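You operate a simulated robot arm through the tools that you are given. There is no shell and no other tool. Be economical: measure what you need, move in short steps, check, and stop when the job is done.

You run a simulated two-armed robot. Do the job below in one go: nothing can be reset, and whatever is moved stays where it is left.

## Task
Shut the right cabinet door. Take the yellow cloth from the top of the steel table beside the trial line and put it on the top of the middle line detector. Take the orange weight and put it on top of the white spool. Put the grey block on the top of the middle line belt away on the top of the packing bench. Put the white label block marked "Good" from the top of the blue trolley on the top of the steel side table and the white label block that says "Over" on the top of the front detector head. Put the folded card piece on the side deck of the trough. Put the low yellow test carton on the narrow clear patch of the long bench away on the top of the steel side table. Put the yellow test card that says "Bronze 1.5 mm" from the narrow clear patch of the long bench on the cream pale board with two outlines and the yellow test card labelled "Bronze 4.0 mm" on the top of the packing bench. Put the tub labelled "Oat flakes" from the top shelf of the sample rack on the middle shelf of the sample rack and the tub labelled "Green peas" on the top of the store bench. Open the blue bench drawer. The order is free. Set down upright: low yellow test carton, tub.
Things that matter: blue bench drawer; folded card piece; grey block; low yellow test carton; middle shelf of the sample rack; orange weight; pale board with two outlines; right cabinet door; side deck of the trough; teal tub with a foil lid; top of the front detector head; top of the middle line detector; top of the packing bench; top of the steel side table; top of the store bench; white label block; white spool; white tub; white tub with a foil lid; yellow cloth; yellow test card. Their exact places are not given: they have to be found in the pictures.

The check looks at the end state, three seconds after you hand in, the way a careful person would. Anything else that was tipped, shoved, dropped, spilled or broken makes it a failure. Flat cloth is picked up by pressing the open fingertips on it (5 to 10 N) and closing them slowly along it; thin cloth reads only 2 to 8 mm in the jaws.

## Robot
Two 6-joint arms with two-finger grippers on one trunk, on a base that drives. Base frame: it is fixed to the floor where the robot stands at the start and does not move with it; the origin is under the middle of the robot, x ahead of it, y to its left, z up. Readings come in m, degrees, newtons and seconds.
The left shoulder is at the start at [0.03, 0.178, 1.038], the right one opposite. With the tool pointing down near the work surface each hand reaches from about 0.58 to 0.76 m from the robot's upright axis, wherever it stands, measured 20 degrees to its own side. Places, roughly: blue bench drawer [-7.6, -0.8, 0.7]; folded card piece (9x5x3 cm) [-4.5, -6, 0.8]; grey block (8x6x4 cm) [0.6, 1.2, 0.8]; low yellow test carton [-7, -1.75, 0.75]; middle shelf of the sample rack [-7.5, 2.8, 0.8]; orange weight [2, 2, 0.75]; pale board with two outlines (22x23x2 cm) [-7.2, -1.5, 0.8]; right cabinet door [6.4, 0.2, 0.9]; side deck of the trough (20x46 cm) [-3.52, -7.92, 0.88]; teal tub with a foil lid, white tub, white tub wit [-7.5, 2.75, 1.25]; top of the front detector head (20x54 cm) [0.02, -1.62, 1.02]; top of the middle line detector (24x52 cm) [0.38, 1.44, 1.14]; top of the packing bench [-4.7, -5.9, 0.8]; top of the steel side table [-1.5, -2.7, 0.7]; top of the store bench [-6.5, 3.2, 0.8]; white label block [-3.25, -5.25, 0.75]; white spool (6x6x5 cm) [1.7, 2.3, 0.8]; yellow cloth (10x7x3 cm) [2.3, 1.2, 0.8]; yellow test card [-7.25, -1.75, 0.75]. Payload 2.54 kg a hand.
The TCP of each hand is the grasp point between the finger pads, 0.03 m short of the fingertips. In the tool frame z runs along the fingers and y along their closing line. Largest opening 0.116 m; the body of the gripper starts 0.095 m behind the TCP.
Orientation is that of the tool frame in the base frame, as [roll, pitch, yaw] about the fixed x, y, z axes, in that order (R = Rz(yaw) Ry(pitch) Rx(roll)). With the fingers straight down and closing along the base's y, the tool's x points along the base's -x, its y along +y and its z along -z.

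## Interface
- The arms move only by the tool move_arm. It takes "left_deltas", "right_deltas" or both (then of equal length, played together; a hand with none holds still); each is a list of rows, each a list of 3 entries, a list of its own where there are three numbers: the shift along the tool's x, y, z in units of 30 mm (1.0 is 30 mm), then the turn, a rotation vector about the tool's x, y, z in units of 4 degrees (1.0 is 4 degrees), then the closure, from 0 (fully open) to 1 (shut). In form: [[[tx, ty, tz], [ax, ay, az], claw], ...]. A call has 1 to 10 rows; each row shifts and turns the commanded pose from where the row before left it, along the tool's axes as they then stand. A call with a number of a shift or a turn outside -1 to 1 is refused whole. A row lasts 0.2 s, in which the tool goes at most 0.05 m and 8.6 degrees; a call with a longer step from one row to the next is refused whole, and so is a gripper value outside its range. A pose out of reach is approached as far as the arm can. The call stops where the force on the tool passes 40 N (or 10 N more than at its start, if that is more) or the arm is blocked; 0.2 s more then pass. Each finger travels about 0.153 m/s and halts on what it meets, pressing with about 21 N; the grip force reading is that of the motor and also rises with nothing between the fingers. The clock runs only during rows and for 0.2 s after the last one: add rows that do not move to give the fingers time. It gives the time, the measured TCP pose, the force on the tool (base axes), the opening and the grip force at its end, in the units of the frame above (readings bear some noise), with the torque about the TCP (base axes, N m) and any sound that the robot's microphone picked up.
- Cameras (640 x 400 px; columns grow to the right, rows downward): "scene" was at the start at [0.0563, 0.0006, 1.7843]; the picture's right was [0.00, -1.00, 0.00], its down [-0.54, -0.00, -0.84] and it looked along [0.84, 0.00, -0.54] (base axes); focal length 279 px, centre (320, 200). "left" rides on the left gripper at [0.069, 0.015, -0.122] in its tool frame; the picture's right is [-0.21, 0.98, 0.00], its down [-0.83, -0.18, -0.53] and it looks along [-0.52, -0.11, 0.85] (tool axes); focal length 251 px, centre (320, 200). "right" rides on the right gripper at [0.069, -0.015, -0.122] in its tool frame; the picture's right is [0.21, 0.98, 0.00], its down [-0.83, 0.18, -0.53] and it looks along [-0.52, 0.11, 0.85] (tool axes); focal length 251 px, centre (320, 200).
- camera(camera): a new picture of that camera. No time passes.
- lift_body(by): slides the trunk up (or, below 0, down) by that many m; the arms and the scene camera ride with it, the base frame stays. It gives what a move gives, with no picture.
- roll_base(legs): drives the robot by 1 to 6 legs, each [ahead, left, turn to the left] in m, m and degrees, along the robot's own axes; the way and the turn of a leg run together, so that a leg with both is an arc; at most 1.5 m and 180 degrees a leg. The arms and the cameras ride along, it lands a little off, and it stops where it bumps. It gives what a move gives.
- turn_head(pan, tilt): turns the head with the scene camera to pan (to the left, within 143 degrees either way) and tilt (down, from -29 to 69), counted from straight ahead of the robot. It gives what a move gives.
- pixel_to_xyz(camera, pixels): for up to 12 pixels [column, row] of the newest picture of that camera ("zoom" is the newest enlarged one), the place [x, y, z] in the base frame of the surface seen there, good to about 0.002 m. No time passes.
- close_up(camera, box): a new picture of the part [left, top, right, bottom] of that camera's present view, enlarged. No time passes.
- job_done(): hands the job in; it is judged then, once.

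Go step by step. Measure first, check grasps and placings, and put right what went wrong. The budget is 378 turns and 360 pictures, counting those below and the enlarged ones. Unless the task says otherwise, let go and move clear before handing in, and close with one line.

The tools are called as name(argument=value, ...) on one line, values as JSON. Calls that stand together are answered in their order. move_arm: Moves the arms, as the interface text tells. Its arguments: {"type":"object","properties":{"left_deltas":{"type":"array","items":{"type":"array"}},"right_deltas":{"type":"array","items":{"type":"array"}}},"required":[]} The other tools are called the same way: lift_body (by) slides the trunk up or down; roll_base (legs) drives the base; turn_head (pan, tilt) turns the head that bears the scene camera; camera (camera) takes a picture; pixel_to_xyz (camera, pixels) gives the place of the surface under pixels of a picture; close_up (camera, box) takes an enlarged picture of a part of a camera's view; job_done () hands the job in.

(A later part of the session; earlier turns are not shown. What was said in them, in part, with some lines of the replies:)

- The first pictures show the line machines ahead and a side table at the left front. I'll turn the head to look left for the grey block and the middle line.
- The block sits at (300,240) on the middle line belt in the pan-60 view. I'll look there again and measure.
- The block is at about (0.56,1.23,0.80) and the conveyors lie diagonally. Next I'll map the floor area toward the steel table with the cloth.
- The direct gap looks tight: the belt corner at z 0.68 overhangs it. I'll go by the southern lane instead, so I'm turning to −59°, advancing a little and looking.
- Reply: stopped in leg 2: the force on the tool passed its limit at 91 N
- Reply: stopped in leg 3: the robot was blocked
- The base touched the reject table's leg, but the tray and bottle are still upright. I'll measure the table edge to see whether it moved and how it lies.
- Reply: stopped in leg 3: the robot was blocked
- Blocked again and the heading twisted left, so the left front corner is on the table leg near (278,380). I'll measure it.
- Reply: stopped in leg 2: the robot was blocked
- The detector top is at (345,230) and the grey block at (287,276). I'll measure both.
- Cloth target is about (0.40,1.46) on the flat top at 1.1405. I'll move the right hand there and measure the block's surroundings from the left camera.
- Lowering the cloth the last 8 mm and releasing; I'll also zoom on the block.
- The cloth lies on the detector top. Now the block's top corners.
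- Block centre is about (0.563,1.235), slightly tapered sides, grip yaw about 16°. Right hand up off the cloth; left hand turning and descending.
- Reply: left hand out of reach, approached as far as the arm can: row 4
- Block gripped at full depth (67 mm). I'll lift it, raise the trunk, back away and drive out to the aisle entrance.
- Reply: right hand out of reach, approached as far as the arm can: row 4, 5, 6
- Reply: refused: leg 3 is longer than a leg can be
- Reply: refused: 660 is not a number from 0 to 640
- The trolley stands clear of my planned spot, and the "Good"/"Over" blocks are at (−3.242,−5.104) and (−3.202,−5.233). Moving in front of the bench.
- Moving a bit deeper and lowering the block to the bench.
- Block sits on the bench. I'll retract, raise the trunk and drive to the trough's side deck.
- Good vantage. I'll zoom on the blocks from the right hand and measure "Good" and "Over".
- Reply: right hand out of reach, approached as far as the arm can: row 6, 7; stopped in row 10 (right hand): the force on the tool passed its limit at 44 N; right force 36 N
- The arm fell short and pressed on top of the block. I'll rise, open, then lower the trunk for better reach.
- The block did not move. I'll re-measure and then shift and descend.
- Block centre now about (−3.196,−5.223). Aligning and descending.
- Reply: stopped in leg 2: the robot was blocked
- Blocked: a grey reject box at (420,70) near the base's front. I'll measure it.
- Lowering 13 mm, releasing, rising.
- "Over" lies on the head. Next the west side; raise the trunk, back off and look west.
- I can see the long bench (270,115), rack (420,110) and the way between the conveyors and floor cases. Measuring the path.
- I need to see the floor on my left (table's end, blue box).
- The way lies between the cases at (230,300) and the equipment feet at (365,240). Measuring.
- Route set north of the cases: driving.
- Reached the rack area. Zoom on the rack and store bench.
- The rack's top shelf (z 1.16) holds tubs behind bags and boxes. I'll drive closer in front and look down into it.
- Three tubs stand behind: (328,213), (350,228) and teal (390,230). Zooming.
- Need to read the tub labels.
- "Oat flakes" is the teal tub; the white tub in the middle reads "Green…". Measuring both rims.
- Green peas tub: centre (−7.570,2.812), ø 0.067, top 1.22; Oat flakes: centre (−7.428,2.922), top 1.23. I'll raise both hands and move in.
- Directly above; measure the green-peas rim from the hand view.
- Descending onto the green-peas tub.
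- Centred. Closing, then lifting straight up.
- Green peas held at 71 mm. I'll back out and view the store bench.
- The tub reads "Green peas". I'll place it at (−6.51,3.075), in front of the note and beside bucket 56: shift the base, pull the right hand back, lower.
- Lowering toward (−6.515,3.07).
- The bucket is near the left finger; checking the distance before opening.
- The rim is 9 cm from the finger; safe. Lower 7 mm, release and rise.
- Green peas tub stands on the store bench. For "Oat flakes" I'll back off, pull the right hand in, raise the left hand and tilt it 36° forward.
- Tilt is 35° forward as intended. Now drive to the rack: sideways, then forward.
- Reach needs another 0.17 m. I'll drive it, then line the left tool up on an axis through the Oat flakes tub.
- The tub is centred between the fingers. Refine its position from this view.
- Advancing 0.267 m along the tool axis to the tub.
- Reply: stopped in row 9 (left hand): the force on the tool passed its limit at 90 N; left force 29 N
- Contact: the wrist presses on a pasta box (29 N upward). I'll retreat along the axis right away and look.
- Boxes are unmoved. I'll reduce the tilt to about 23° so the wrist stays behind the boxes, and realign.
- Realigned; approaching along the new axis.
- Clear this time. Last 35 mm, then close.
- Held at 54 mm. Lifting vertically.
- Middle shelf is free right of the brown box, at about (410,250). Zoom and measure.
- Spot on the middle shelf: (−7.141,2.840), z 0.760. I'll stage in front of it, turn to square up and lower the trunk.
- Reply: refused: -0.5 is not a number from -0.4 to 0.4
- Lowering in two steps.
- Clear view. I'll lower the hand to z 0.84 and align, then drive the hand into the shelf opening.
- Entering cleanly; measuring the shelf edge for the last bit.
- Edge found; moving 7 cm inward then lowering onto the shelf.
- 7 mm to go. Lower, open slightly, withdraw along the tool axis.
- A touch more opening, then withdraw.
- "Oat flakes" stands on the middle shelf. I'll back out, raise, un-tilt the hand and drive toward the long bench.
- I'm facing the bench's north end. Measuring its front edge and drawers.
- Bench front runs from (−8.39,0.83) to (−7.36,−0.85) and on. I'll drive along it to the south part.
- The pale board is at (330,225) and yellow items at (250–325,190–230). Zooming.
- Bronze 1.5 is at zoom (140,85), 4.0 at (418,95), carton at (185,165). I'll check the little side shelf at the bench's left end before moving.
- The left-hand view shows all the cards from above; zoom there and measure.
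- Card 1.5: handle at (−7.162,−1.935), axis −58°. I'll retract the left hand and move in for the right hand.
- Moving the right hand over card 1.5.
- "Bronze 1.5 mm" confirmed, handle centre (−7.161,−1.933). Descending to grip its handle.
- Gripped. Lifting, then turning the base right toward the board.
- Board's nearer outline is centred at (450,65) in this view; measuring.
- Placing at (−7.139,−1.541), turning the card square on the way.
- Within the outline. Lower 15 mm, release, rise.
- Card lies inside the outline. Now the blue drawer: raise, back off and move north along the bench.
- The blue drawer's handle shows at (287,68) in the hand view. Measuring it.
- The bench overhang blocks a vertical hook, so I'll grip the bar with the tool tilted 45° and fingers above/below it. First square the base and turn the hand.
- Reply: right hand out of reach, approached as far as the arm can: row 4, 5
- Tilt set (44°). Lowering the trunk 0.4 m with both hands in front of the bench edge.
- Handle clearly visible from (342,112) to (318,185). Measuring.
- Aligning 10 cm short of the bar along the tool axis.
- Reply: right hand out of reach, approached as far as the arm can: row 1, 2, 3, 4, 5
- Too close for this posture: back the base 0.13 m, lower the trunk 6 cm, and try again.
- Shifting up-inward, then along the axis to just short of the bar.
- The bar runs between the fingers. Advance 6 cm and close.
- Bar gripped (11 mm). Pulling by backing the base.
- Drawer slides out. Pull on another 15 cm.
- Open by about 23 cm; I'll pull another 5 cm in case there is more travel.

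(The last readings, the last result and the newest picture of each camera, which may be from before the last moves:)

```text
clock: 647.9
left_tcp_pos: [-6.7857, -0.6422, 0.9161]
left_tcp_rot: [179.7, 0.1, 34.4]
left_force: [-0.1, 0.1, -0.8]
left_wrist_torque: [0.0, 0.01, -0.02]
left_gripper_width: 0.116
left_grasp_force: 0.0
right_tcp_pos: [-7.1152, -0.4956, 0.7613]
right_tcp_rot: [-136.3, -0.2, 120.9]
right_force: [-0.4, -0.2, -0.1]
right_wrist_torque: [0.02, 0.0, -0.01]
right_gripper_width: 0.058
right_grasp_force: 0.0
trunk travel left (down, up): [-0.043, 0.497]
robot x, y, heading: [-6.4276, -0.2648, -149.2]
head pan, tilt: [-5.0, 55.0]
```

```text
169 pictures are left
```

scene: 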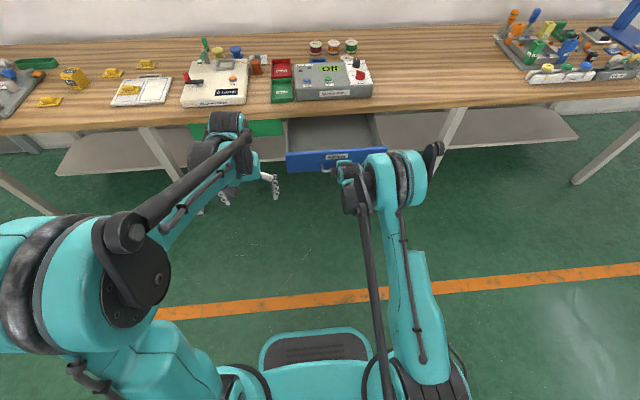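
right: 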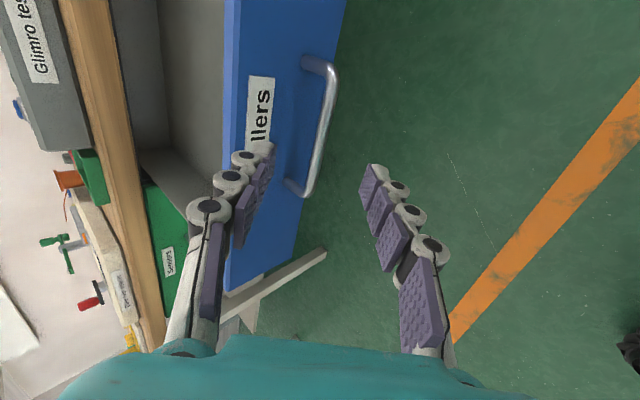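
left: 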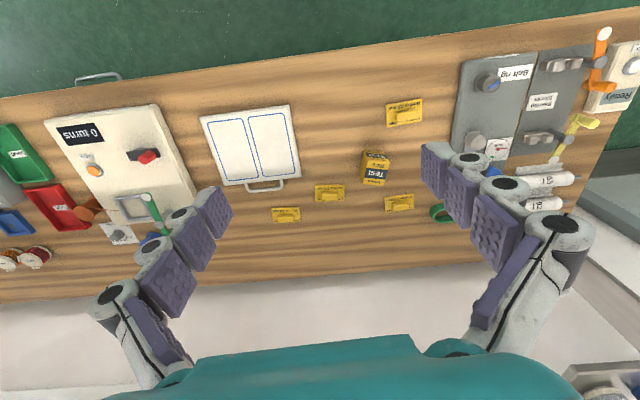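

Drawer is open about 29 cm and released. Back off, raise, un-tilt the right hand, then go to the cards.

roll_base(legs=[[-0.2, 0, 0]])

move_arm(right_deltas=[[[0, 0, -0.5], [-1, 0, 0], 0.4], [[0, 0, -0.5], [-1, 0, 0], 0.4], [[0, 0, -0.5], [-1, 0, 0], 0.4], [[0, 0, 0], [-1, 0, 0], 0.4], [[0, 0, 0], [-1, 0, 0], 0.4], [[0, 0, 0], [-1, 0, 0], 0.4], [[0, 0, 0], [-1, 0, 0], 0.4], [[0, 0, 0], [-1, 0, 0], 0.4], [[0, 0, 0], [-1, 0, 0], 0.4], [[0, 0, 0], [-1, 0, 0], 0.4]])

lift_body(by=0.4)

move_arm(right_deltas=[[[0, 0, 0], [-0.92, 0, 0], 0.4], [[0, 0, 0], [0, 0, 0], 0.4]])

roll_base(legs=[[-0.05, 1.1, 0], [0.35, 0.15, 0]])

camera(camera="scene")

```text
clock: 649.5
left_tcp_pos: [-6.6149, -0.5435, 0.9171]
left_tcp_rot: [179.7, 0.1, 34.8]
left_force: [-0.1, -1.0, 0.8]
left_wrist_torque: [-0.03, 0.03, 0.0]
left_gripper_width: 0.1159
left_grasp_force: 0.0
right_tcp_pos: [-6.9449, -0.3988, 0.7605]
right_tcp_rot: [-136.3, -0.2, 121.1]
right_force: [0.8, 0.3, -0.3]
right_wrist_torque: [0.01, 0.05, 0.01]
right_gripper_width: 0.0577
right_grasp_force: 0.0
trunk travel left (down, up): [-0.043, 0.497]
robot x, y, heading: [-6.2592, -0.1572, -148.7]
head pan, tilt: [-5.0, 55.0]
```

```text
clock: 651.7
left_tcp_pos: [-6.6161, -0.5432, 0.9156]
left_tcp_rot: [179.7, 0.0, 34.8]
left_force: [0.6, -0.3, -0.3]
left_wrist_torque: [-0.01, -0.02, 0.01]
left_gripper_width: 0.1158
left_grasp_force: 0.0
right_tcp_pos: [-6.9213, -0.3847, 0.7957]
right_tcp_rot: [-176.4, -0.1, 121.2]
right_force: [0.7, -0.3, 1.0]
right_wrist_torque: [-0.01, 0.02, -0.02]
right_gripper_width: 0.0697
right_grasp_force: 0.1
trunk travel left (down, up): [-0.043, 0.497]
robot x, y, heading: [-6.2595, -0.1556, -148.5]
head pan, tilt: [-5.0, 55.0]
```

```text
clock: 655.5
left_tcp_pos: [-6.6152, -0.544, 1.3163]
left_tcp_rot: [179.7, 0.1, 34.8]
left_force: [-0.6, 0.2, -0.2]
left_wrist_torque: [0.02, -0.01, -0.03]
left_gripper_width: 0.1159
left_grasp_force: 0.0
right_tcp_pos: [-6.9225, -0.385, 1.1959]
right_tcp_rot: [-176.3, -0.1, 121.2]
right_force: [-0.1, -0.2, -0.3]
right_wrist_torque: [-0.02, 0.01, 0.01]
right_gripper_width: 0.0695
right_grasp_force: 0.1
trunk travel left (down, up): [-0.443, 0.097]
robot x, y, heading: [-6.2582, -0.1574, -148.6]
head pan, tilt: [-5.0, 55.0]
```

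```text
clock: 656.1
left_tcp_pos: [-6.6165, -0.544, 1.3163]
left_tcp_rot: [179.7, 0.1, 34.9]
left_force: [0.4, 0.2, -0.1]
left_wrist_torque: [0.0, 0.04, 0.04]
left_gripper_width: 0.1159
left_grasp_force: 0.2
right_tcp_pos: [-6.9218, -0.3836, 1.1961]
right_tcp_rot: [180.0, -0.3, 121.2]
right_force: [-0.5, -0.5, 0.4]
right_wrist_torque: [0.02, 0.02, 0.01]
right_gripper_width: 0.0697
right_grasp_force: 0.0
trunk travel left (down, up): [-0.443, 0.097]
robot x, y, heading: [-6.2538, -0.1532, -148.7]
head pan, tilt: [-5.0, 55.0]
```

```text
clock: 663.9
left_tcp_pos: [-6.2091, -1.7872, 1.3171]
left_tcp_rot: [179.7, 0.0, 35.0]
left_force: [0.1, 0.2, 0.1]
left_wrist_torque: [0.0, 0.02, 0.0]
left_gripper_width: 0.1159
left_grasp_force: 0.0
right_tcp_pos: [-6.515, -1.6287, 1.1962]
right_tcp_rot: [180.0, -0.2, 121.4]
right_force: [0.0, -0.4, 0.1]
right_wrist_torque: [0.03, 0.03, 0.02]
right_gripper_width: 0.0692
right_grasp_force: 0.0
trunk travel left (down, up): [-0.443, 0.097]
robot x, y, heading: [-5.8508, -1.4017, -148.3]
head pan, tilt: [-5.0, 55.0]
```

```text
168 pictures are left
```

scene: 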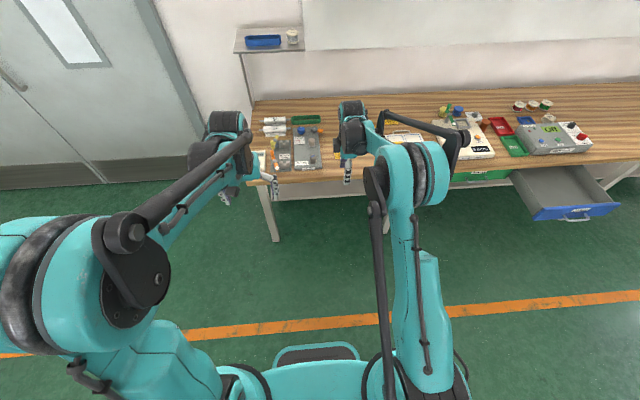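

The drawer stands open. Moving in for "Bronze 4.0".

roll_base(legs=[[0.0, -0.574, 0], [0.6626, 0, 0], [0, 0, 9]])

lift_body(by=-0.18)

camera(camera="right")

camera(camera="left")

```text
clock: 671.0
left_tcp_pos: [-6.9668, -1.7377, 1.3155]
left_tcp_rot: [179.8, 0.0, 46.5]
left_force: [-0.3, 0.3, -0.1]
left_wrist_torque: [0.01, -0.02, 0.02]
left_gripper_width: 0.1161
left_grasp_force: 0.0
right_tcp_pos: [-7.3002, -1.6425, 1.1966]
right_tcp_rot: [-180.0, -0.1, 132.9]
right_force: [-1.0, 0.0, -1.0]
right_wrist_torque: [0.08, -0.01, -0.01]
right_gripper_width: 0.0696
right_grasp_force: 0.1
trunk travel left (down, up): [-0.443, 0.097]
robot x, y, heading: [-6.6937, -1.29, -137.1]
head pan, tilt: [-5.0, 55.0]
```

```text
clock: 673.0
left_tcp_pos: [-6.9668, -1.7366, 1.1363]
left_tcp_rot: [179.7, 0.1, 46.4]
left_force: [-0.9, 0.5, 0.0]
left_wrist_torque: [0.01, -0.01, 0.0]
left_gripper_width: 0.1159
left_grasp_force: 0.1
right_tcp_pos: [-7.2987, -1.6414, 1.0157]
right_tcp_rot: [-179.9, -0.3, 132.9]
right_force: [0.5, -0.2, -1.0]
right_wrist_torque: [0.02, -0.01, -0.01]
right_gripper_width: 0.0695
right_grasp_force: 0.1
trunk travel left (down, up): [-0.263, 0.277]
robot x, y, heading: [-6.6928, -1.2887, -137.0]
head pan, tilt: [-5.0, 55.0]
```

```text
167 pictures are left
```

right: 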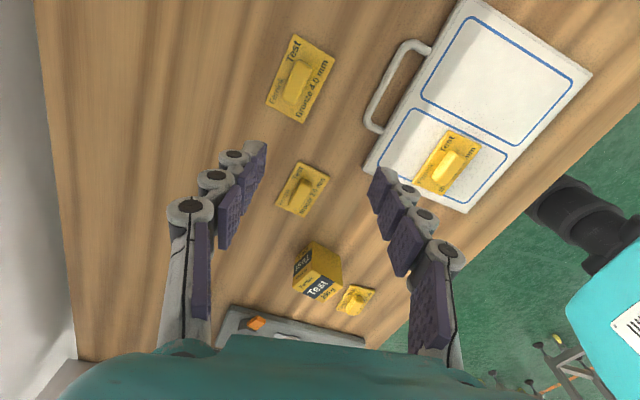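

```text
166 pictures are left
```

left: 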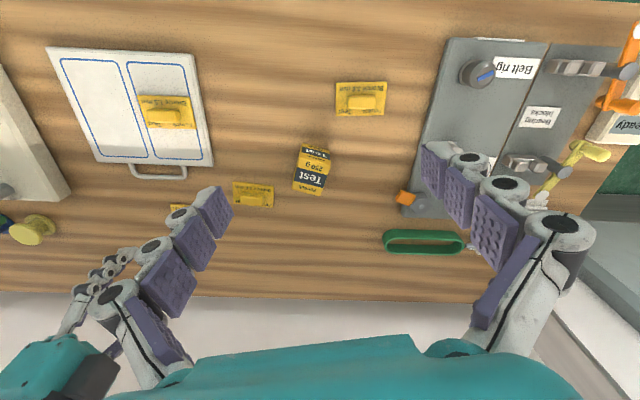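

Measuring the 4.0 card from the right view and the carton from the left view.

close_up(camera="right", box=[250, 25, 350, 130])

pixel_to_xyz(camera="right", pixels=[[299, 78], [305, 62], [292, 95], [294, 37], [333, 58], [267, 104], [304, 122]])

close_up(camera="left", box=[271, 125, 351, 205])

pixel_to_xyz(camera="left", pixels=[[313, 152], [302, 147], [328, 152], [312, 178], [294, 180], [320, 185], [296, 162], [326, 170], [322, 194], [294, 188]])

```text
3.81 times, centred on (300, 78) of right
```

zoom: 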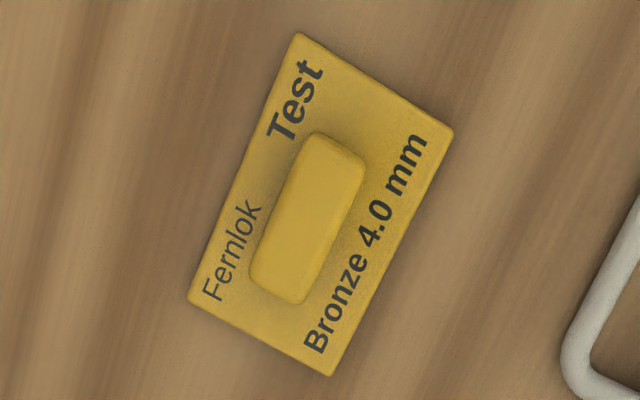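

```text
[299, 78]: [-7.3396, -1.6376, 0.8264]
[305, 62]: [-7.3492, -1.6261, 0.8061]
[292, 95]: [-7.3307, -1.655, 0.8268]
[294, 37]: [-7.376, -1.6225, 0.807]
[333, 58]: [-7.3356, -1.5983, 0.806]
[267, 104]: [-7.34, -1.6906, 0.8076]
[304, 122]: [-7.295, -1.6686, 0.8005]
```

```text
5.00 times, centred on (311, 165) of left
```

zoom: 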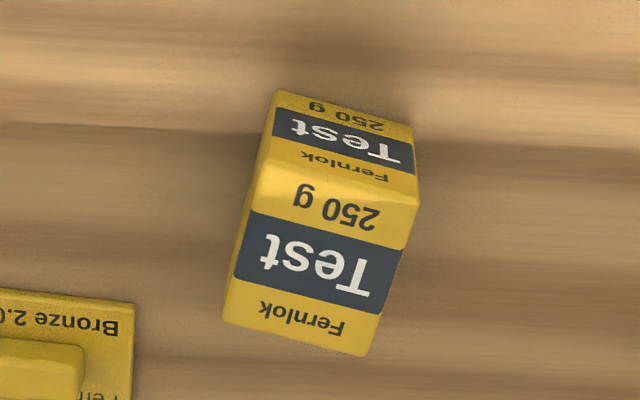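

```text
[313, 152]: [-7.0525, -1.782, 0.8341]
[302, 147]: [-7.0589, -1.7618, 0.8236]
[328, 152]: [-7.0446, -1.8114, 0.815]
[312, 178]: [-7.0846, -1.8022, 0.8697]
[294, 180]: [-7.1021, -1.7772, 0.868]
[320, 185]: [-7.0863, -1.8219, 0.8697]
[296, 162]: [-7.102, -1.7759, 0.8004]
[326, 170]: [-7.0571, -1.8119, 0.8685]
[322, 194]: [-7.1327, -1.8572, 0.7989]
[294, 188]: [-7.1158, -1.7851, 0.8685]
```

Both reachable from here. Right hand descends on the 4.0 handle while the left hand turns above the carton.

move_arm(right_deltas=[[[0, 0, 0.2], [0, 0, 1], 0.55], [[0, 0, 0.4], [0, 0, 1], 0.55], [[0, 0, 0.6], [0, 0, 1], 0.55], [[0.57, -0.57, 0.6], [0, 0, 0.47], 0.55], [[0, -0.57, 0.8], [0, 0, 0], 0.55], [[0, 0, 1], [0, 0, 0], 0.55], [[0, 0, 1], [0, 0, 0], 0.55], [[0, 0, 1], [0, 0, 0], 0.55], [[0, 0, 0.24], [0, 0, 0], 0.55], [[0, 0, 0], [0, 0, 0], 0.55]], left_deltas=[[[0, 0, 0], [0, 0, 1], 0], [[0, 0, 0], [0, 0, 1], 0], [[0, 0, 0], [0, 0, 1], 0], [[0, 0, 0], [0, 0, 1], 0], [[0, 0, 0], [0, 0, 1], 0], [[0, 0, 0], [0, 0, 1], 0], [[0, 0, 0], [0, 0, 1], 0], [[0, 0, 0], [0, 0, 1], 0], [[0, 0, 0], [0, 0, 0.9], 0], [[0, 0, 0], [0, 0, 0], 0]])

camera(camera="right")

```text
clock: 675.2
left_tcp_pos: [-6.9675, -1.7364, 1.1358]
left_tcp_rot: [179.9, -0.2, 10.8]
left_force: [-0.2, 0.0, -0.3]
left_wrist_torque: [0.0, 0.0, 0.0]
left_gripper_width: 0.1162
left_grasp_force: 0.0
right_tcp_pos: [-7.3374, -1.6428, 0.8399]
right_tcp_rot: [-179.9, -0.2, 119.1]
right_force: [-1.0, 0.4, 0.0]
right_wrist_torque: [-0.02, -0.01, 0.0]
right_gripper_width: 0.0524
right_grasp_force: 0.0
trunk travel left (down, up): [-0.263, 0.277]
robot x, y, heading: [-6.6941, -1.2881, -136.9]
head pan, tilt: [-5.0, 55.0]
```

```text
163 pictures are left
```

right: 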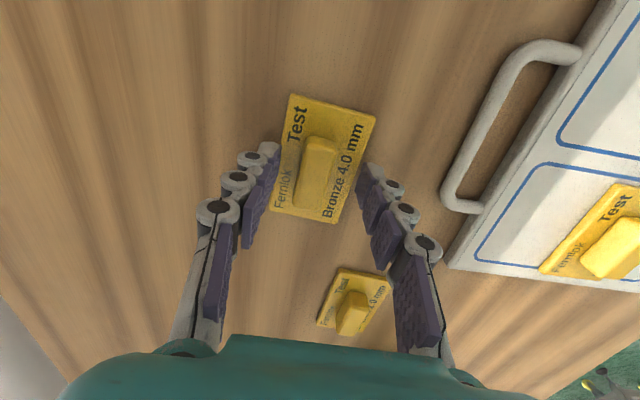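

Straddling the 4.0 handle. Close and lift; the left hand moves above the carton.

move_arm(right_deltas=[[[0, 0, 0], [0, 0, 0], 0.8], [[0, 0, 0], [0, 0, 0], 1], [[0, 0, 0], [0, 0, 0], 1], [[0, 0, -0.6], [0, 0, 0], 1], [[0, 0, -1], [0, 0, 0], 1], [[0, 0, -1], [0, 0, 0], 1], [[0, 0, -1], [0, 0, 0], 1], [[0, 0, -1], [0, 0, 0], 1], [[0, 0, -1], [0, 0, 0], 1], [[0, 0, -1], [0, 0, 0], 1]], left_deltas=[[[0, 0, 0], [0, 0, 0], 0], [[-0.84, 0.26, 0.2], [0, 0, 0], 0], [[-0.84, 0.26, 0.2], [0, 0, 0], 0], [[-0.84, 0.26, 0.2], [0, 0, 0], 0], [[-0.84, 0.26, 0.2], [0, 0, 0], 0], [[-0.84, 0.26, 0.2], [0, 0, 0], 0], [[0, 0, 0], [0, 0, 0], 0], [[0, 0, 0], [0, 0, 0], 0], [[0, 0, 0], [0, 0, 0], 0], [[0, 0, 0], [0, 0, 0], 0]])

camera(camera="right")

camera(camera="left")

```text
clock: 677.4
left_tcp_pos: [-7.0831, -1.7989, 1.1067]
left_tcp_rot: [179.8, -0.1, 10.9]
left_force: [-0.2, -0.5, 0.6]
left_wrist_torque: [0.0, 0.02, -0.02]
left_gripper_width: 0.116
left_grasp_force: 0.0
right_tcp_pos: [-7.3371, -1.6451, 1.0382]
right_tcp_rot: [-180.0, -0.2, 119.1]
right_force: [0.1, -0.1, -0.5]
right_wrist_torque: [0.01, 0.01, 0.03]
right_gripper_width: 0.0191
right_grasp_force: 20.6
trunk travel left (down, up): [-0.263, 0.277]
robot x, y, heading: [-6.6935, -1.2858, -137.0]
head pan, tilt: [-5.0, 55.0]
```

```text
162 pictures are left
```

right: 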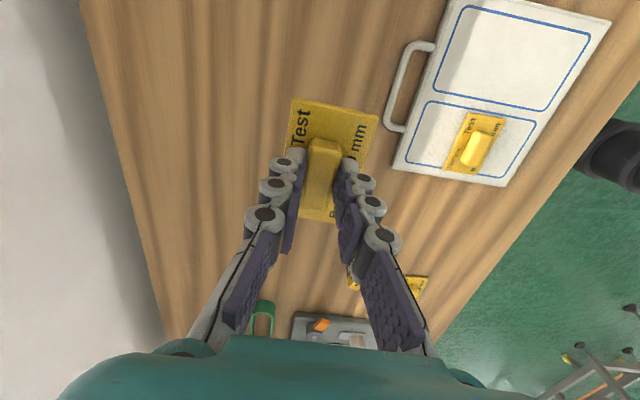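

```text
161 pictures are left
```

left: 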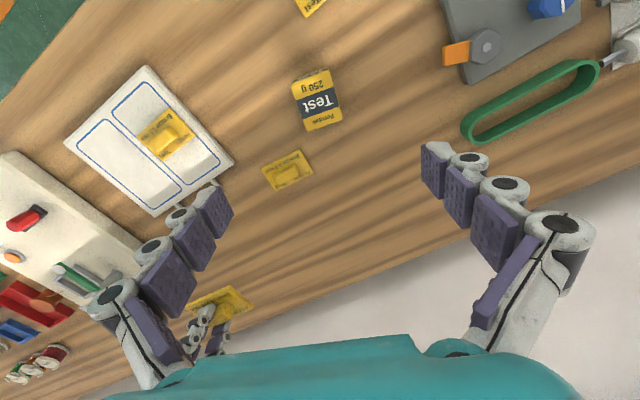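

The carton is square to the fingers. Measuring its top corners.

pixel_to_xyz(camera="left", pixels=[[296, 86], [328, 76], [308, 125], [340, 119], [318, 100], [315, 128]])

```text
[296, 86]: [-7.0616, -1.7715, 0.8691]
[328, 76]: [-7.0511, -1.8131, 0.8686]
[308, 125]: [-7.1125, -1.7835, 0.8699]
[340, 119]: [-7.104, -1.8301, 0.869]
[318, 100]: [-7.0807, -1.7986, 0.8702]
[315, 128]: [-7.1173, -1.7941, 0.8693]
```

Centred on it. Descending with the left hand; right hand draws back.

move_arm(left_deltas=[[[0, 0, 1], [0, 0, 0], 0.25], [[0, 0, 1], [0, 0, 0], 0.25], [[0, 0, 1], [0, 0, 0], 0.25], [[0, 0, 1], [0, 0, 0], 0.25], [[0, 0, 1], [0, 0, 0], 0.25], [[0, 0, 1], [0, 0, 0], 0.25], [[0, 0, 1], [0, 0, 0], 0.25], [[0, 0, 1], [0, 0, 0], 0.25], [[0, 0, 0.9], [0, 0, 0], 0.25], [[0, 0, 0], [0, 0, 0], 0.5]], right_deltas=[[[0, 0, -0.5], [0, 0, 0], 1], [[0.3, 1, -0.5], [0, 0, 0], 1], [[0.3, 1, 0], [0, 0, 0], 1], [[0.3, 1, 0], [0, 0, 0], 1], [[0.3, 1, 0], [0, 0, 0], 1], [[0.3, 0, 0], [0, 0, 0], 1], [[0, 0, 0], [0, 0, 0], 1], [[0, 0, 0], [0, 0, 0], 1], [[0, 0, 0], [0, 0, 0], 1], [[0, 0, 0], [0, 0, 0], 1]])

move_arm(left_deltas=[[[0, 0, 0], [0, 0, 0], 0.8], [[0, 0, 0], [0, 0, 0], 1], [[0, 0, 0], [0, 0, 0], 1]])

camera(camera="left")

```text
clock: 679.6
left_tcp_pos: [-7.084, -1.8008, 0.84]
left_tcp_rot: [179.7, -0.1, 10.7]
left_force: [-0.6, 0.3, 0.0]
left_wrist_torque: [0.03, 0.01, -0.01]
left_gripper_width: 0.0583
left_grasp_force: 0.5
right_tcp_pos: [-7.2558, -1.5481, 1.0702]
right_tcp_rot: [180.0, -0.2, 119.0]
right_force: [0.3, -0.4, -0.9]
right_wrist_torque: [0.02, 0.02, -0.01]
right_gripper_width: 0.0192
right_grasp_force: 20.8
trunk travel left (down, up): [-0.263, 0.277]
robot x, y, heading: [-6.694, -1.285, -137.0]
head pan, tilt: [-5.0, 55.0]
```

```text
clock: 680.4
left_tcp_pos: [-7.0831, -1.8006, 0.8394]
left_tcp_rot: [179.9, 0.0, 10.9]
left_force: [0.3, -0.3, -0.3]
left_wrist_torque: [0.01, -0.05, 0.0]
left_gripper_width: 0.0555
left_grasp_force: 20.6
right_tcp_pos: [-7.2548, -1.5486, 1.0707]
right_tcp_rot: [-180.0, -0.3, 119.2]
right_force: [0.1, 0.3, -0.5]
right_wrist_torque: [0.01, -0.01, -0.04]
right_gripper_width: 0.0189
right_grasp_force: 21.1
trunk travel left (down, up): [-0.263, 0.277]
robot x, y, heading: [-6.6919, -1.2876, -137.0]
head pan, tilt: [-5.0, 55.0]
```

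```text
160 pictures are left
```

left: 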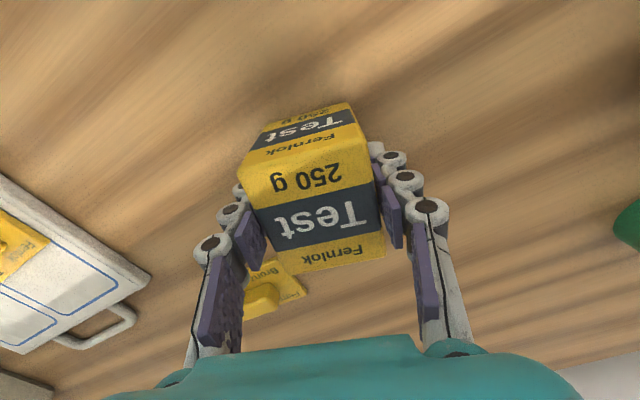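

Carton held at 55 mm. Lift, raise the trunk, back off and head for the packing bench.

move_arm(left_deltas=[[[0, 0, -0.6], [0, 0, 0], 1], [[0, 0, -1], [0, 0, 0], 1], [[0, 0, -1], [0, 0, 0], 1], [[0, 0, -1], [0, 0, 0], 1], [[0, 0, -1], [0, 0, 0], 1], [[0, 0, -1], [0, 0, 0], 1], [[0, 0, -1], [0, 0, 0], 1], [[0, 0, -1], [0, 0, 0], 1]])

lift_body(by=0.25)

camera(camera="left")

roll_base(legs=[[-0.5, 0, 0], [0, 0, 75]])

turn_head(pan=0, tilt=35)

camera(camera="scene")

```text
clock: 682.2
left_tcp_pos: [-7.0836, -1.7986, 1.0663]
left_tcp_rot: [179.8, -0.1, 10.8]
left_force: [-0.2, 0.0, -2.3]
left_wrist_torque: [-0.03, 0.03, 0.03]
left_gripper_width: 0.0544
left_grasp_force: 21.1
right_tcp_pos: [-7.2542, -1.5493, 1.0696]
right_tcp_rot: [-179.8, -0.4, 119.1]
right_force: [-0.7, 0.7, -0.1]
right_wrist_torque: [-0.03, 0.01, 0.02]
right_gripper_width: 0.0194
right_grasp_force: 21.4
trunk travel left (down, up): [-0.263, 0.277]
robot x, y, heading: [-6.6966, -1.2882, -137.0]
head pan, tilt: [-5.0, 55.0]
```

```text
clock: 684.7
left_tcp_pos: [-7.0837, -1.7998, 1.3169]
left_tcp_rot: [179.7, -0.1, 11.0]
left_force: [-0.4, -0.2, -2.2]
left_wrist_torque: [0.01, -0.01, -0.01]
left_gripper_width: 0.0546
left_grasp_force: 20.5
right_tcp_pos: [-7.255, -1.5488, 1.318]
right_tcp_rot: [180.0, -0.2, 119.1]
right_force: [-0.5, -0.8, -1.2]
right_wrist_torque: [-0.03, -0.01, 0.03]
right_gripper_width: 0.0193
right_grasp_force: 20.8
trunk travel left (down, up): [-0.513, 0.027]
robot x, y, heading: [-6.6951, -1.2903, -137.2]
head pan, tilt: [-5.0, 55.0]
```

```text
159 pictures are left
```

left: 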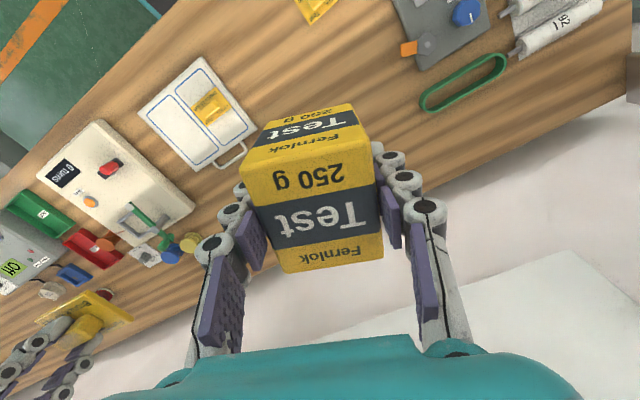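

```text
clock: 690.9
left_tcp_pos: [-5.9387, -1.4586, 1.3155]
left_tcp_rot: [179.8, -0.1, 85.9]
left_force: [-0.4, 1.2, -1.9]
left_wrist_torque: [0.01, -0.01, -0.04]
left_gripper_width: 0.0544
left_grasp_force: 20.6
right_tcp_pos: [-6.2235, -1.5573, 1.3187]
right_tcp_rot: [180.0, -0.2, -165.9]
right_force: [0.4, -0.5, -0.2]
right_wrist_torque: [0.03, -0.03, 0.02]
right_gripper_width: 0.0194
right_grasp_force: 20.6
trunk travel left (down, up): [-0.513, 0.027]
robot x, y, heading: [-6.3326, -0.9473, -61.8]
head pan, tilt: [-5.0, 55.0]
```

```text
clock: 691.7
left_tcp_pos: [-5.9388, -1.4574, 1.3161]
left_tcp_rot: [179.8, -0.1, 85.9]
left_force: [-0.4, -0.3, -2.9]
left_wrist_torque: [0.0, 0.0, 0.0]
left_gripper_width: 0.0542
left_grasp_force: 21.3
right_tcp_pos: [-6.224, -1.5573, 1.3194]
right_tcp_rot: [-179.9, -0.2, -166.0]
right_force: [0.3, -0.3, -0.5]
right_wrist_torque: [0.01, 0.0, 0.01]
right_gripper_width: 0.019
right_grasp_force: 21.1
trunk travel left (down, up): [-0.513, 0.027]
robot x, y, heading: [-6.3342, -0.9481, -62.0]
head pan, tilt: [0.0, 35.0]
```

```text
158 pictures are left
```

scene: 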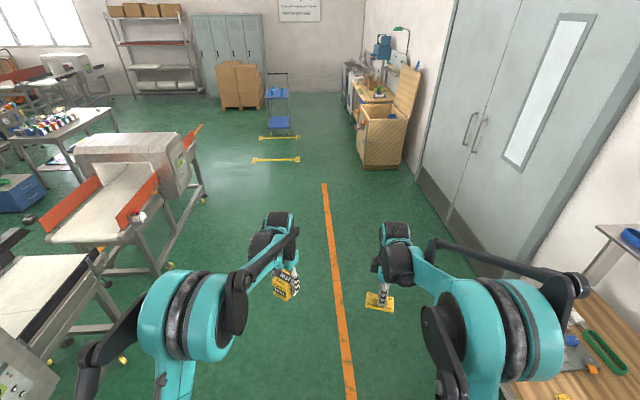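

A straight corridor leads to the packing bench. Measuring crate and trolley corners.

pixel_to_xyz(camera="scene", pixels=[[360, 160], [402, 167], [358, 120], [290, 133], [296, 138], [270, 137], [330, 130], [165, 270], [205, 200], [355, 85]])

```text
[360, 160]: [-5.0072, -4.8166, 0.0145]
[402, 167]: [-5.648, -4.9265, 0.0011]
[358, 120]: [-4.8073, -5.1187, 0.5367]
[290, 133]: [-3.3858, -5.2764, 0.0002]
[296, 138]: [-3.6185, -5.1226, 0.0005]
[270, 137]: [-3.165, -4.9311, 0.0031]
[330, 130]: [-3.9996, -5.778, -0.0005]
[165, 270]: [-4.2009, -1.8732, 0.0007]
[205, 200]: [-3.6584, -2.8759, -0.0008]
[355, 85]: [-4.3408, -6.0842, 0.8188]
```

Driving the corridor, then turning to face the packing bench.

roll_base(legs=[[1.43, 0.138, 0], [1.43, 0.138, 0], [1.43, 0.138, 0], [0, 0, -87], [0.469, 1.013, 0]])

turn_head(pan=0, tilt=55)

camera(camera="scene")

camera(camera="right")

```text
clock: 720.9
left_tcp_pos: [-4.3629, -6.0229, 1.3166]
left_tcp_rot: [179.7, -0.1, 0.2]
left_force: [-0.9, 0.2, -2.6]
left_wrist_torque: [-0.01, -0.03, 0.02]
left_gripper_width: 0.0543
left_grasp_force: 21.2
right_tcp_pos: [-4.4841, -5.7465, 1.3196]
right_tcp_rot: [180.0, -0.2, 108.2]
right_force: [-0.2, 0.6, -0.4]
right_wrist_torque: [-0.02, -0.04, -0.02]
right_gripper_width: 0.0192
right_grasp_force: 21.0
trunk travel left (down, up): [-0.513, 0.027]
robot x, y, heading: [-3.8846, -5.5904, -147.7]
head pan, tilt: [0.0, 35.0]
```

```text
clock: 721.7
left_tcp_pos: [-4.3622, -6.024, 1.3162]
left_tcp_rot: [179.8, -0.1, 0.1]
left_force: [0.3, 0.2, -2.3]
left_wrist_torque: [-0.03, 0.0, 0.02]
left_gripper_width: 0.0547
left_grasp_force: 20.6
right_tcp_pos: [-4.484, -5.7457, 1.3195]
right_tcp_rot: [-180.0, -0.2, 108.3]
right_force: [-0.6, -0.5, -0.6]
right_wrist_torque: [0.01, -0.02, -0.01]
right_gripper_width: 0.019
right_grasp_force: 21.3
trunk travel left (down, up): [-0.513, 0.027]
robot x, y, heading: [-3.882, -5.5922, -147.7]
head pan, tilt: [0.0, 55.0]
```

```text
157 pictures are left
```

scene: 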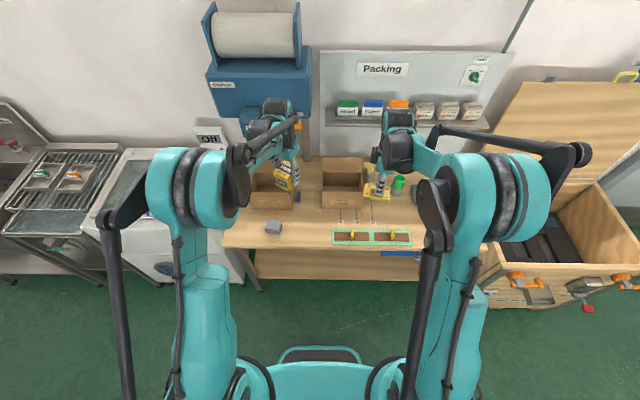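

```text
156 pictures are left
```

right: 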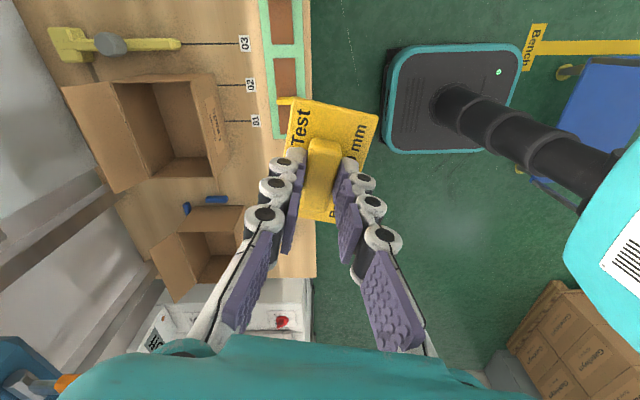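

The grey block is in place. I'll draw the carton hand back and move the 4.0 card over the spot between the block and the green sheet.

move_arm(left_deltas=[[[1, 0.4, 0], [0, 0, 0], 1], [[1, 0.4, 0], [0, 0, 0], 1], [[1, 0.4, 0], [0, 0, 0], 1], [[1, 0.4, 0], [0, 0, 0], 1], [[1, 0.4, 0], [0, 0, 0], 1], [[1, 0.4, 0], [0, 0, 0], 1], [[1, 0.4, 0], [0, 0, 0], 1], [[1, 0.4, 0], [0, 0, 0], 1]], right_deltas=[[[-0.96, -0.12, 0], [0, 0, -0.4], 1], [[-0.96, -0.12, 0], [0, 0, -0.4], 1], [[-0.96, -0.12, 0], [0, 0, -0.4], 1], [[-0.96, -0.12, 0], [0, 0, -0.4], 1], [[-0.96, -0.12, 0], [0, 0, -0.4], 1], [[-0.96, -0.12, 0], [0, 0, -0.4], 1], [[-0.96, -0.12, 0], [0, 0, -0.4], 1], [[-0.96, -0.12, 0], [0, 0, -0.4], 1]])

lift_body(by=-0.28)

camera(camera="right")

```text
clock: 723.5
left_tcp_pos: [-4.1206, -6.12, 1.3167]
left_tcp_rot: [179.8, 0.0, 0.0]
left_force: [0.4, 0.1, -2.4]
left_wrist_torque: [0.04, -0.01, -0.03]
left_gripper_width: 0.0542
left_grasp_force: 21.2
right_tcp_pos: [-4.4182, -5.9698, 1.3209]
right_tcp_rot: [-180.0, -0.3, 121.1]
right_force: [0.9, -0.4, -0.5]
right_wrist_torque: [0.02, 0.05, -0.02]
right_gripper_width: 0.0191
right_grasp_force: 21.2
trunk travel left (down, up): [-0.513, 0.027]
robot x, y, heading: [-3.884, -5.5947, -147.9]
head pan, tilt: [0.0, 55.0]
```

```text
clock: 726.3
left_tcp_pos: [-4.1224, -6.1175, 1.037]
left_tcp_rot: [179.8, -0.1, 0.2]
left_force: [-0.6, -0.1, -3.0]
left_wrist_torque: [0.0, 0.01, 0.0]
left_gripper_width: 0.0544
left_grasp_force: 20.6
right_tcp_pos: [-4.4197, -5.9673, 1.0423]
right_tcp_rot: [-180.0, -0.3, 121.1]
right_force: [0.4, 0.7, -0.5]
right_wrist_torque: [0.0, 0.02, 0.0]
right_gripper_width: 0.019
right_grasp_force: 21.4
trunk travel left (down, up): [-0.233, 0.307]
robot x, y, heading: [-3.8837, -5.592, -147.9]
head pan, tilt: [0.0, 55.0]
```

```text
155 pictures are left
```

right: 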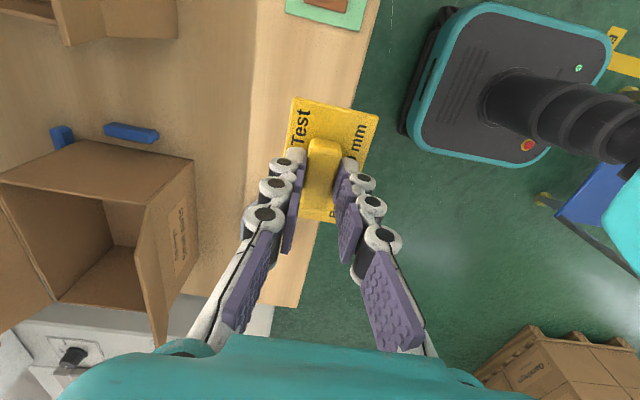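

Shift 4 cm inward and lower to just above the bench.

move_arm(right_deltas=[[[0, -0.65, 0.4], [0, 0, 0], 1], [[0.1, -0.65, 0.8], [0, 0, 0], 1], [[0, 0, 1], [0, 0, 0], 1], [[0, 0, 1], [0, 0, 0], 1], [[0, 0, 1], [0, 0, 0], 1], [[0, 0, 1], [0, 0, 0], 1], [[0, 0, 0.4], [0, 0, 0], 1]])

camera(camera="right")

```text
clock: 727.9
left_tcp_pos: [-4.1233, -6.1179, 1.0376]
left_tcp_rot: [179.8, -0.2, 0.2]
left_force: [-0.3, 0.1, -1.7]
left_wrist_torque: [0.01, -0.05, 0.03]
left_gripper_width: 0.0545
left_grasp_force: 21.2
right_tcp_pos: [-4.4544, -5.984, 0.8721]
right_tcp_rot: [-180.0, -0.2, 121.2]
right_force: [0.0, -0.3, -0.4]
right_wrist_torque: [0.03, 0.01, -0.01]
right_gripper_width: 0.0193
right_grasp_force: 21.1
trunk travel left (down, up): [-0.233, 0.307]
robot x, y, heading: [-3.879, -5.5895, -147.7]
head pan, tilt: [0.0, 55.0]
```

```text
154 pictures are left
```

right: 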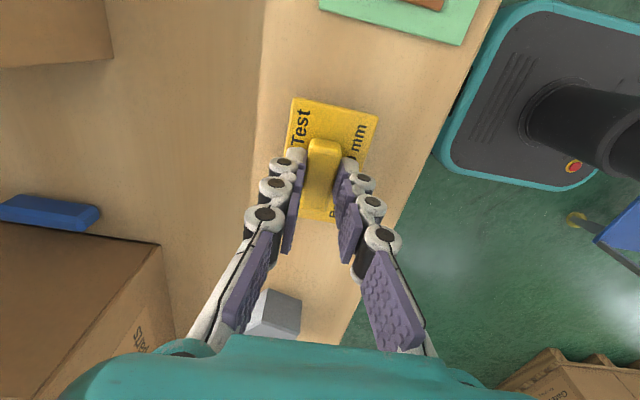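

Good spot. Lower the last 11 mm, release, rise.

move_arm(right_deltas=[[[0, 0, 0.2], [0, 0, 0], 1], [[0, 0, 0.15], [0, 0, 0], 1], [[0, 0, 0.02], [0, 0, 0], 0.8], [[0, 0, 0], [0, 0, 0], 0.55], [[0, 0, 0], [0, 0, 0], 0.55], [[0, 0, -1], [0, 0, 0], 0.55], [[0, 0, -1], [0, 0, 0], 0.55], [[0, 0, -1], [0, 0, 0], 0.4], [[0, 0, -1], [0, 0, 0], 0.2], [[0, 0, -1], [0, 0, 0], 0]])

camera(camera="right")

lift_body(by=0.28)

```text
clock: 730.1
left_tcp_pos: [-4.1215, -6.1184, 1.0369]
left_tcp_rot: [179.8, -0.1, 0.1]
left_force: [0.5, -0.3, -2.6]
left_wrist_torque: [-0.02, 0.0, 0.03]
left_gripper_width: 0.0546
left_grasp_force: 21.5
right_tcp_pos: [-4.4513, -5.9835, 1.0133]
right_tcp_rot: [-180.0, -0.3, 121.1]
right_force: [0.6, 1.0, 1.0]
right_wrist_torque: [0.03, 0.03, -0.01]
right_gripper_width: 0.116
right_grasp_force: 0.2
trunk travel left (down, up): [-0.233, 0.307]
robot x, y, heading: [-3.885, -5.5921, -147.7]
head pan, tilt: [0.0, 55.0]
```

```text
153 pictures are left
```

right: 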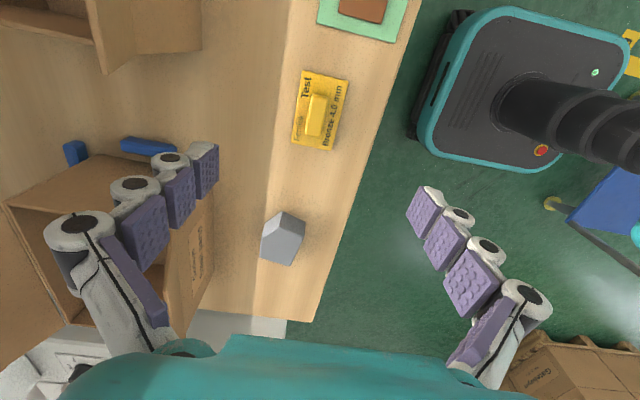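

```text
clock: 733.0
left_tcp_pos: [-4.1223, -6.1184, 1.317]
left_tcp_rot: [179.9, -0.2, 0.2]
left_force: [0.5, 0.5, -2.3]
left_wrist_torque: [0.0, -0.01, 0.03]
left_gripper_width: 0.054
left_grasp_force: 20.9
right_tcp_pos: [-4.4525, -5.983, 1.2926]
right_tcp_rot: [-180.0, -0.2, 121.2]
right_force: [0.2, -0.9, 0.0]
right_wrist_torque: [0.0, -0.04, 0.02]
right_gripper_width: 0.1162
right_grasp_force: 0.1
trunk travel left (down, up): [-0.513, 0.027]
robot x, y, heading: [-3.8867, -5.5904, -147.9]
head pan, tilt: [0.0, 55.0]
```

Card placed beside the block. Last item: the carton to the steel side table; driving round the trolley's north side.

roll_base(legs=[[-0.472, -0.872, 0], [0, 0, -172], [0.678, -0.047, 0], [0.86, -0.187, 0], [0.86, -0.187, 0], [0, 0, -21]])

camera(camera="left")

camera(camera="scene")

```text
clock: 758.0
left_tcp_pos: [-1.504, -2.9399, 1.3176]
left_tcp_rot: [179.8, -0.1, 166.8]
left_force: [0.1, -0.4, -2.5]
left_wrist_torque: [-0.01, -0.05, 0.01]
left_gripper_width: 0.0542
left_grasp_force: 21.2
right_tcp_pos: [-1.2146, -3.1454, 1.293]
right_tcp_rot: [-179.9, -0.2, -72.1]
right_force: [0.3, 0.1, -0.1]
right_wrist_torque: [0.02, 0.0, 0.0]
right_gripper_width: 0.1159
right_grasp_force: 0.0
trunk travel left (down, up): [-0.513, 0.027]
robot x, y, heading: [-1.8572, -3.3982, 18.9]
head pan, tilt: [0.0, 55.0]
```

```text
152 pictures are left
```

left: 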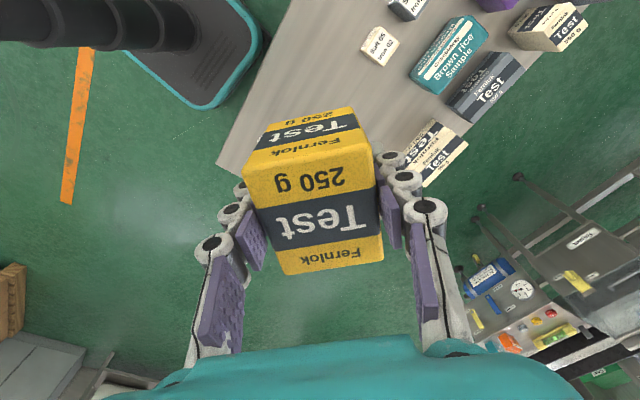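

```text
151 pictures are left
```

scene: 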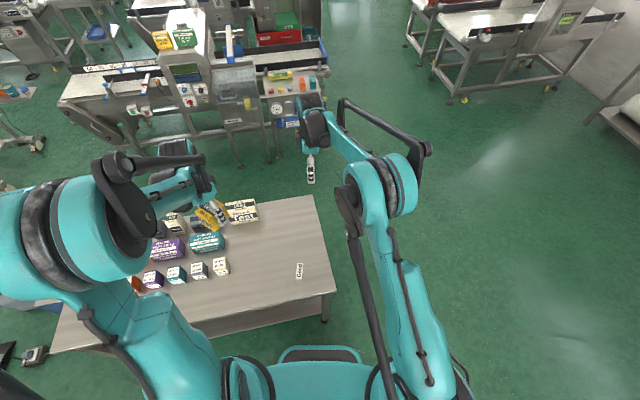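

"Good" is at (299,270). Measuring the free patch around (285,230).

pixel_to_xyz(camera="scene", pixels=[[285, 230], [300, 225], [270, 245], [299, 268], [250, 215], [315, 245], [300, 205], [220, 265]])

```text
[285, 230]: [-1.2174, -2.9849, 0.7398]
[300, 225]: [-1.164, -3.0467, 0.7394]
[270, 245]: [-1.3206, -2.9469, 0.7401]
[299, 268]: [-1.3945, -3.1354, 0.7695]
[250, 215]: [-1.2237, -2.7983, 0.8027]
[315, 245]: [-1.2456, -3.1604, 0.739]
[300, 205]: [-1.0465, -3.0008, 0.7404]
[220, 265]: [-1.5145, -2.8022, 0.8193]
```

Target (−1.28,−3.02). Right hand moves aside, left over the target, then lower the trunk.

move_arm(left_deltas=[[[-0.79, -0.09, 0], [0, 0, 0], 1], [[-0.79, -0.09, 0], [0, 0, 0], 1], [[-0.79, -0.09, 0], [0, 0, 0], 1], [[-0.79, -0.09, 0], [0, 0, 0], 1], [[-0.79, -0.09, 0], [0, 0, 0], 1], [[-0.79, -0.09, 0], [0, 0, 0], 1], [[-0.79, -0.09, 0], [0, 0, 0], 1], [[-0.79, -0.09, 0], [0, 0, 0], 1], [[-0.79, -0.09, 0], [0, 0, 0], 1], [[-0.79, -0.09, 0], [0, 0, 0], 1]], right_deltas=[[[1, 0, 0], [0, 0, 0], 0], [[1, 0, 0], [0, 0, 0], 0], [[1, 0, 0], [0, 0, 0], 0], [[1, 0, 0], [0, 0, 0], 0], [[1, 0, 0], [0, 0, 0], 0], [[1, 0, 0], [0, 0, 0], 0], [[1, 0, 0], [0, 0, 0], 0], [[0, 0, 0], [0, 0, 0], 0], [[0, 0, 0], [0, 0, 0], 0], [[0, 0, 0], [0, 0, 0], 0]])

lift_body(by=-0.33)

camera(camera="left")

```text
clock: 760.2
left_tcp_pos: [-1.2755, -3.0215, 1.3171]
left_tcp_rot: [179.8, -0.2, 166.9]
left_force: [1.6, -0.8, -1.9]
left_wrist_torque: [-0.03, 0.01, 0.01]
left_gripper_width: 0.0544
left_grasp_force: 21.0
right_tcp_pos: [-1.1474, -3.3456, 1.2928]
right_tcp_rot: [-180.0, -0.2, -72.2]
right_force: [-0.4, 0.1, -0.5]
right_wrist_torque: [0.0, 0.04, 0.02]
right_gripper_width: 0.1159
right_grasp_force: 0.0
trunk travel left (down, up): [-0.513, 0.027]
robot x, y, heading: [-1.8551, -3.3989, 19.3]
head pan, tilt: [0.0, 55.0]
```

```text
clock: 763.5
left_tcp_pos: [-1.2773, -3.0192, 0.9875]
left_tcp_rot: [179.8, -0.2, 166.9]
left_force: [-0.2, -0.3, -2.2]
left_wrist_torque: [0.0, 0.02, 0.0]
left_gripper_width: 0.0542
left_grasp_force: 20.9
right_tcp_pos: [-1.1495, -3.3464, 0.9636]
right_tcp_rot: [180.0, -0.2, -72.1]
right_force: [0.3, 0.0, 0.0]
right_wrist_torque: [-0.02, 0.02, 0.01]
right_gripper_width: 0.116
right_grasp_force: 0.1
trunk travel left (down, up): [-0.183, 0.357]
robot x, y, heading: [-1.8561, -3.3934, 18.9]
head pan, tilt: [0.0, 55.0]
```

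```text
150 pictures are left
```

left: 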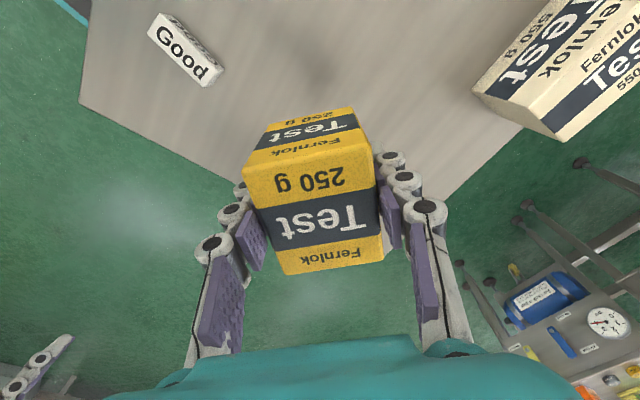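

Descending.

move_arm(left_deltas=[[[0, 0, 1], [0, 0, 0], 1], [[0, 0, 1], [0, 0, 0], 1], [[0, 0, 1], [0, 0, 0], 1], [[0, 0, 1], [0, 0, 0], 1], [[0, 0, 1], [0, 0, 0], 1], [[0, 0, 1], [0, 0, 0], 1], [[0, 0, 0.65], [0, 0, 0], 1]])

camera(camera="left")

```text
clock: 765.1
left_tcp_pos: [-1.2772, -3.0181, 0.7858]
left_tcp_rot: [179.8, -0.1, 166.9]
left_force: [-0.6, 0.2, -2.8]
left_wrist_torque: [0.04, -0.01, 0.01]
left_gripper_width: 0.0545
left_grasp_force: 21.0
right_tcp_pos: [-1.1497, -3.3449, 0.9627]
right_tcp_rot: [-180.0, -0.2, -72.1]
right_force: [0.5, -0.6, 0.2]
right_wrist_torque: [-0.01, 0.0, 0.02]
right_gripper_width: 0.116
right_grasp_force: 0.0
trunk travel left (down, up): [-0.183, 0.357]
robot x, y, heading: [-1.8548, -3.3982, 19.1]
head pan, tilt: [0.0, 55.0]
```

```text
149 pictures are left
```

left: 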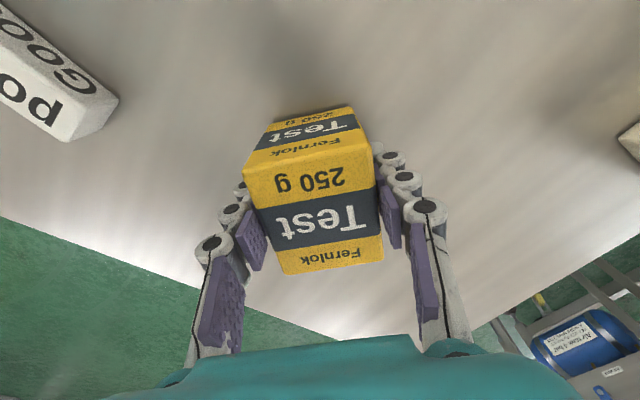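

Lower 6 mm, release and rise.

move_arm(left_deltas=[[[0, 0, 0.12], [0, 0, 0], 1], [[0, 0, 0.07], [0, 0, 0], 1], [[0, 0, 0.0], [0, 0, 0], 0.45], [[0, 0, 0], [0, 0, 0], 0.3], [[0, 0, 0], [0, 0, 0], 0.3], [[0, 0, -1], [0, 0, 0], 0.3], [[0, 0, -1], [0, 0, 0], 0.3], [[0, 0, -1], [0, 0, 0], 0.3], [[0, 0, -1], [0, 0, 0], 0.1], [[0, 0, -1], [0, 0, 0], 0]])

camera(camera="left")

lift_body(by=0.3)

camera(camera="scene")

```text
clock: 767.3
left_tcp_pos: [-1.2775, -3.0176, 0.9354]
left_tcp_rot: [179.7, -0.1, 166.8]
left_force: [0.9, 0.1, -0.3]
left_wrist_torque: [0.02, -0.01, -0.03]
left_gripper_width: 0.1161
left_grasp_force: 0.0
right_tcp_pos: [-1.1504, -3.3454, 0.9644]
right_tcp_rot: [180.0, -0.2, -72.2]
right_force: [0.1, 0.2, 0.8]
right_wrist_torque: [0.06, 0.0, -0.04]
right_gripper_width: 0.116
right_grasp_force: 0.0
trunk travel left (down, up): [-0.183, 0.357]
robot x, y, heading: [-1.8536, -3.3975, 19.0]
head pan, tilt: [0.0, 55.0]
```

```text
148 pictures are left
```

left: 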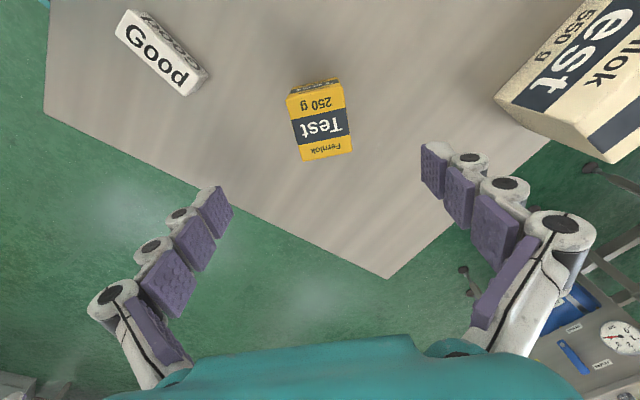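

```text
clock: 770.3
left_tcp_pos: [-1.2773, -3.0187, 1.2346]
left_tcp_rot: [179.8, -0.1, 166.9]
left_force: [0.4, 0.0, 1.1]
left_wrist_torque: [0.02, -0.01, -0.01]
left_gripper_width: 0.1158
left_grasp_force: 0.1
right_tcp_pos: [-1.1495, -3.3459, 1.2642]
right_tcp_rot: [179.9, -0.2, -72.1]
right_force: [-0.6, -0.6, -0.2]
right_wrist_torque: [0.0, -0.03, -0.02]
right_gripper_width: 0.1158
right_grasp_force: 0.0
trunk travel left (down, up): [-0.483, 0.057]
robot x, y, heading: [-1.8579, -3.3963, 19.1]
head pan, tilt: [0.0, 55.0]
```

```text
147 pictures are left
```

scene: 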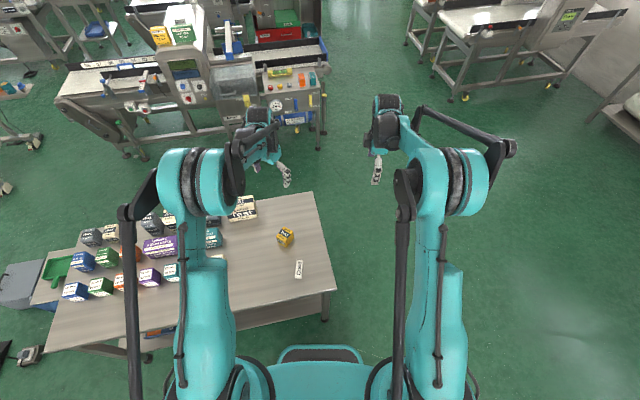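

The carton stands upright on the side table beside "Good", both hands are empty and clear, and every placement was checked in pictures. Handing in.

job_done()

```text
The job is handed in.
```

All the placements are done, the right cabinet door is shut, the blue bench drawer is open, both hands are empty and clear, and the job is handed in. On the way the arms or base bumped a signal lamp, the reject table leg, a reject bin and some pasta boxes; everything I checked afterwards was still standing in place, but I did not re-photograph the bin.
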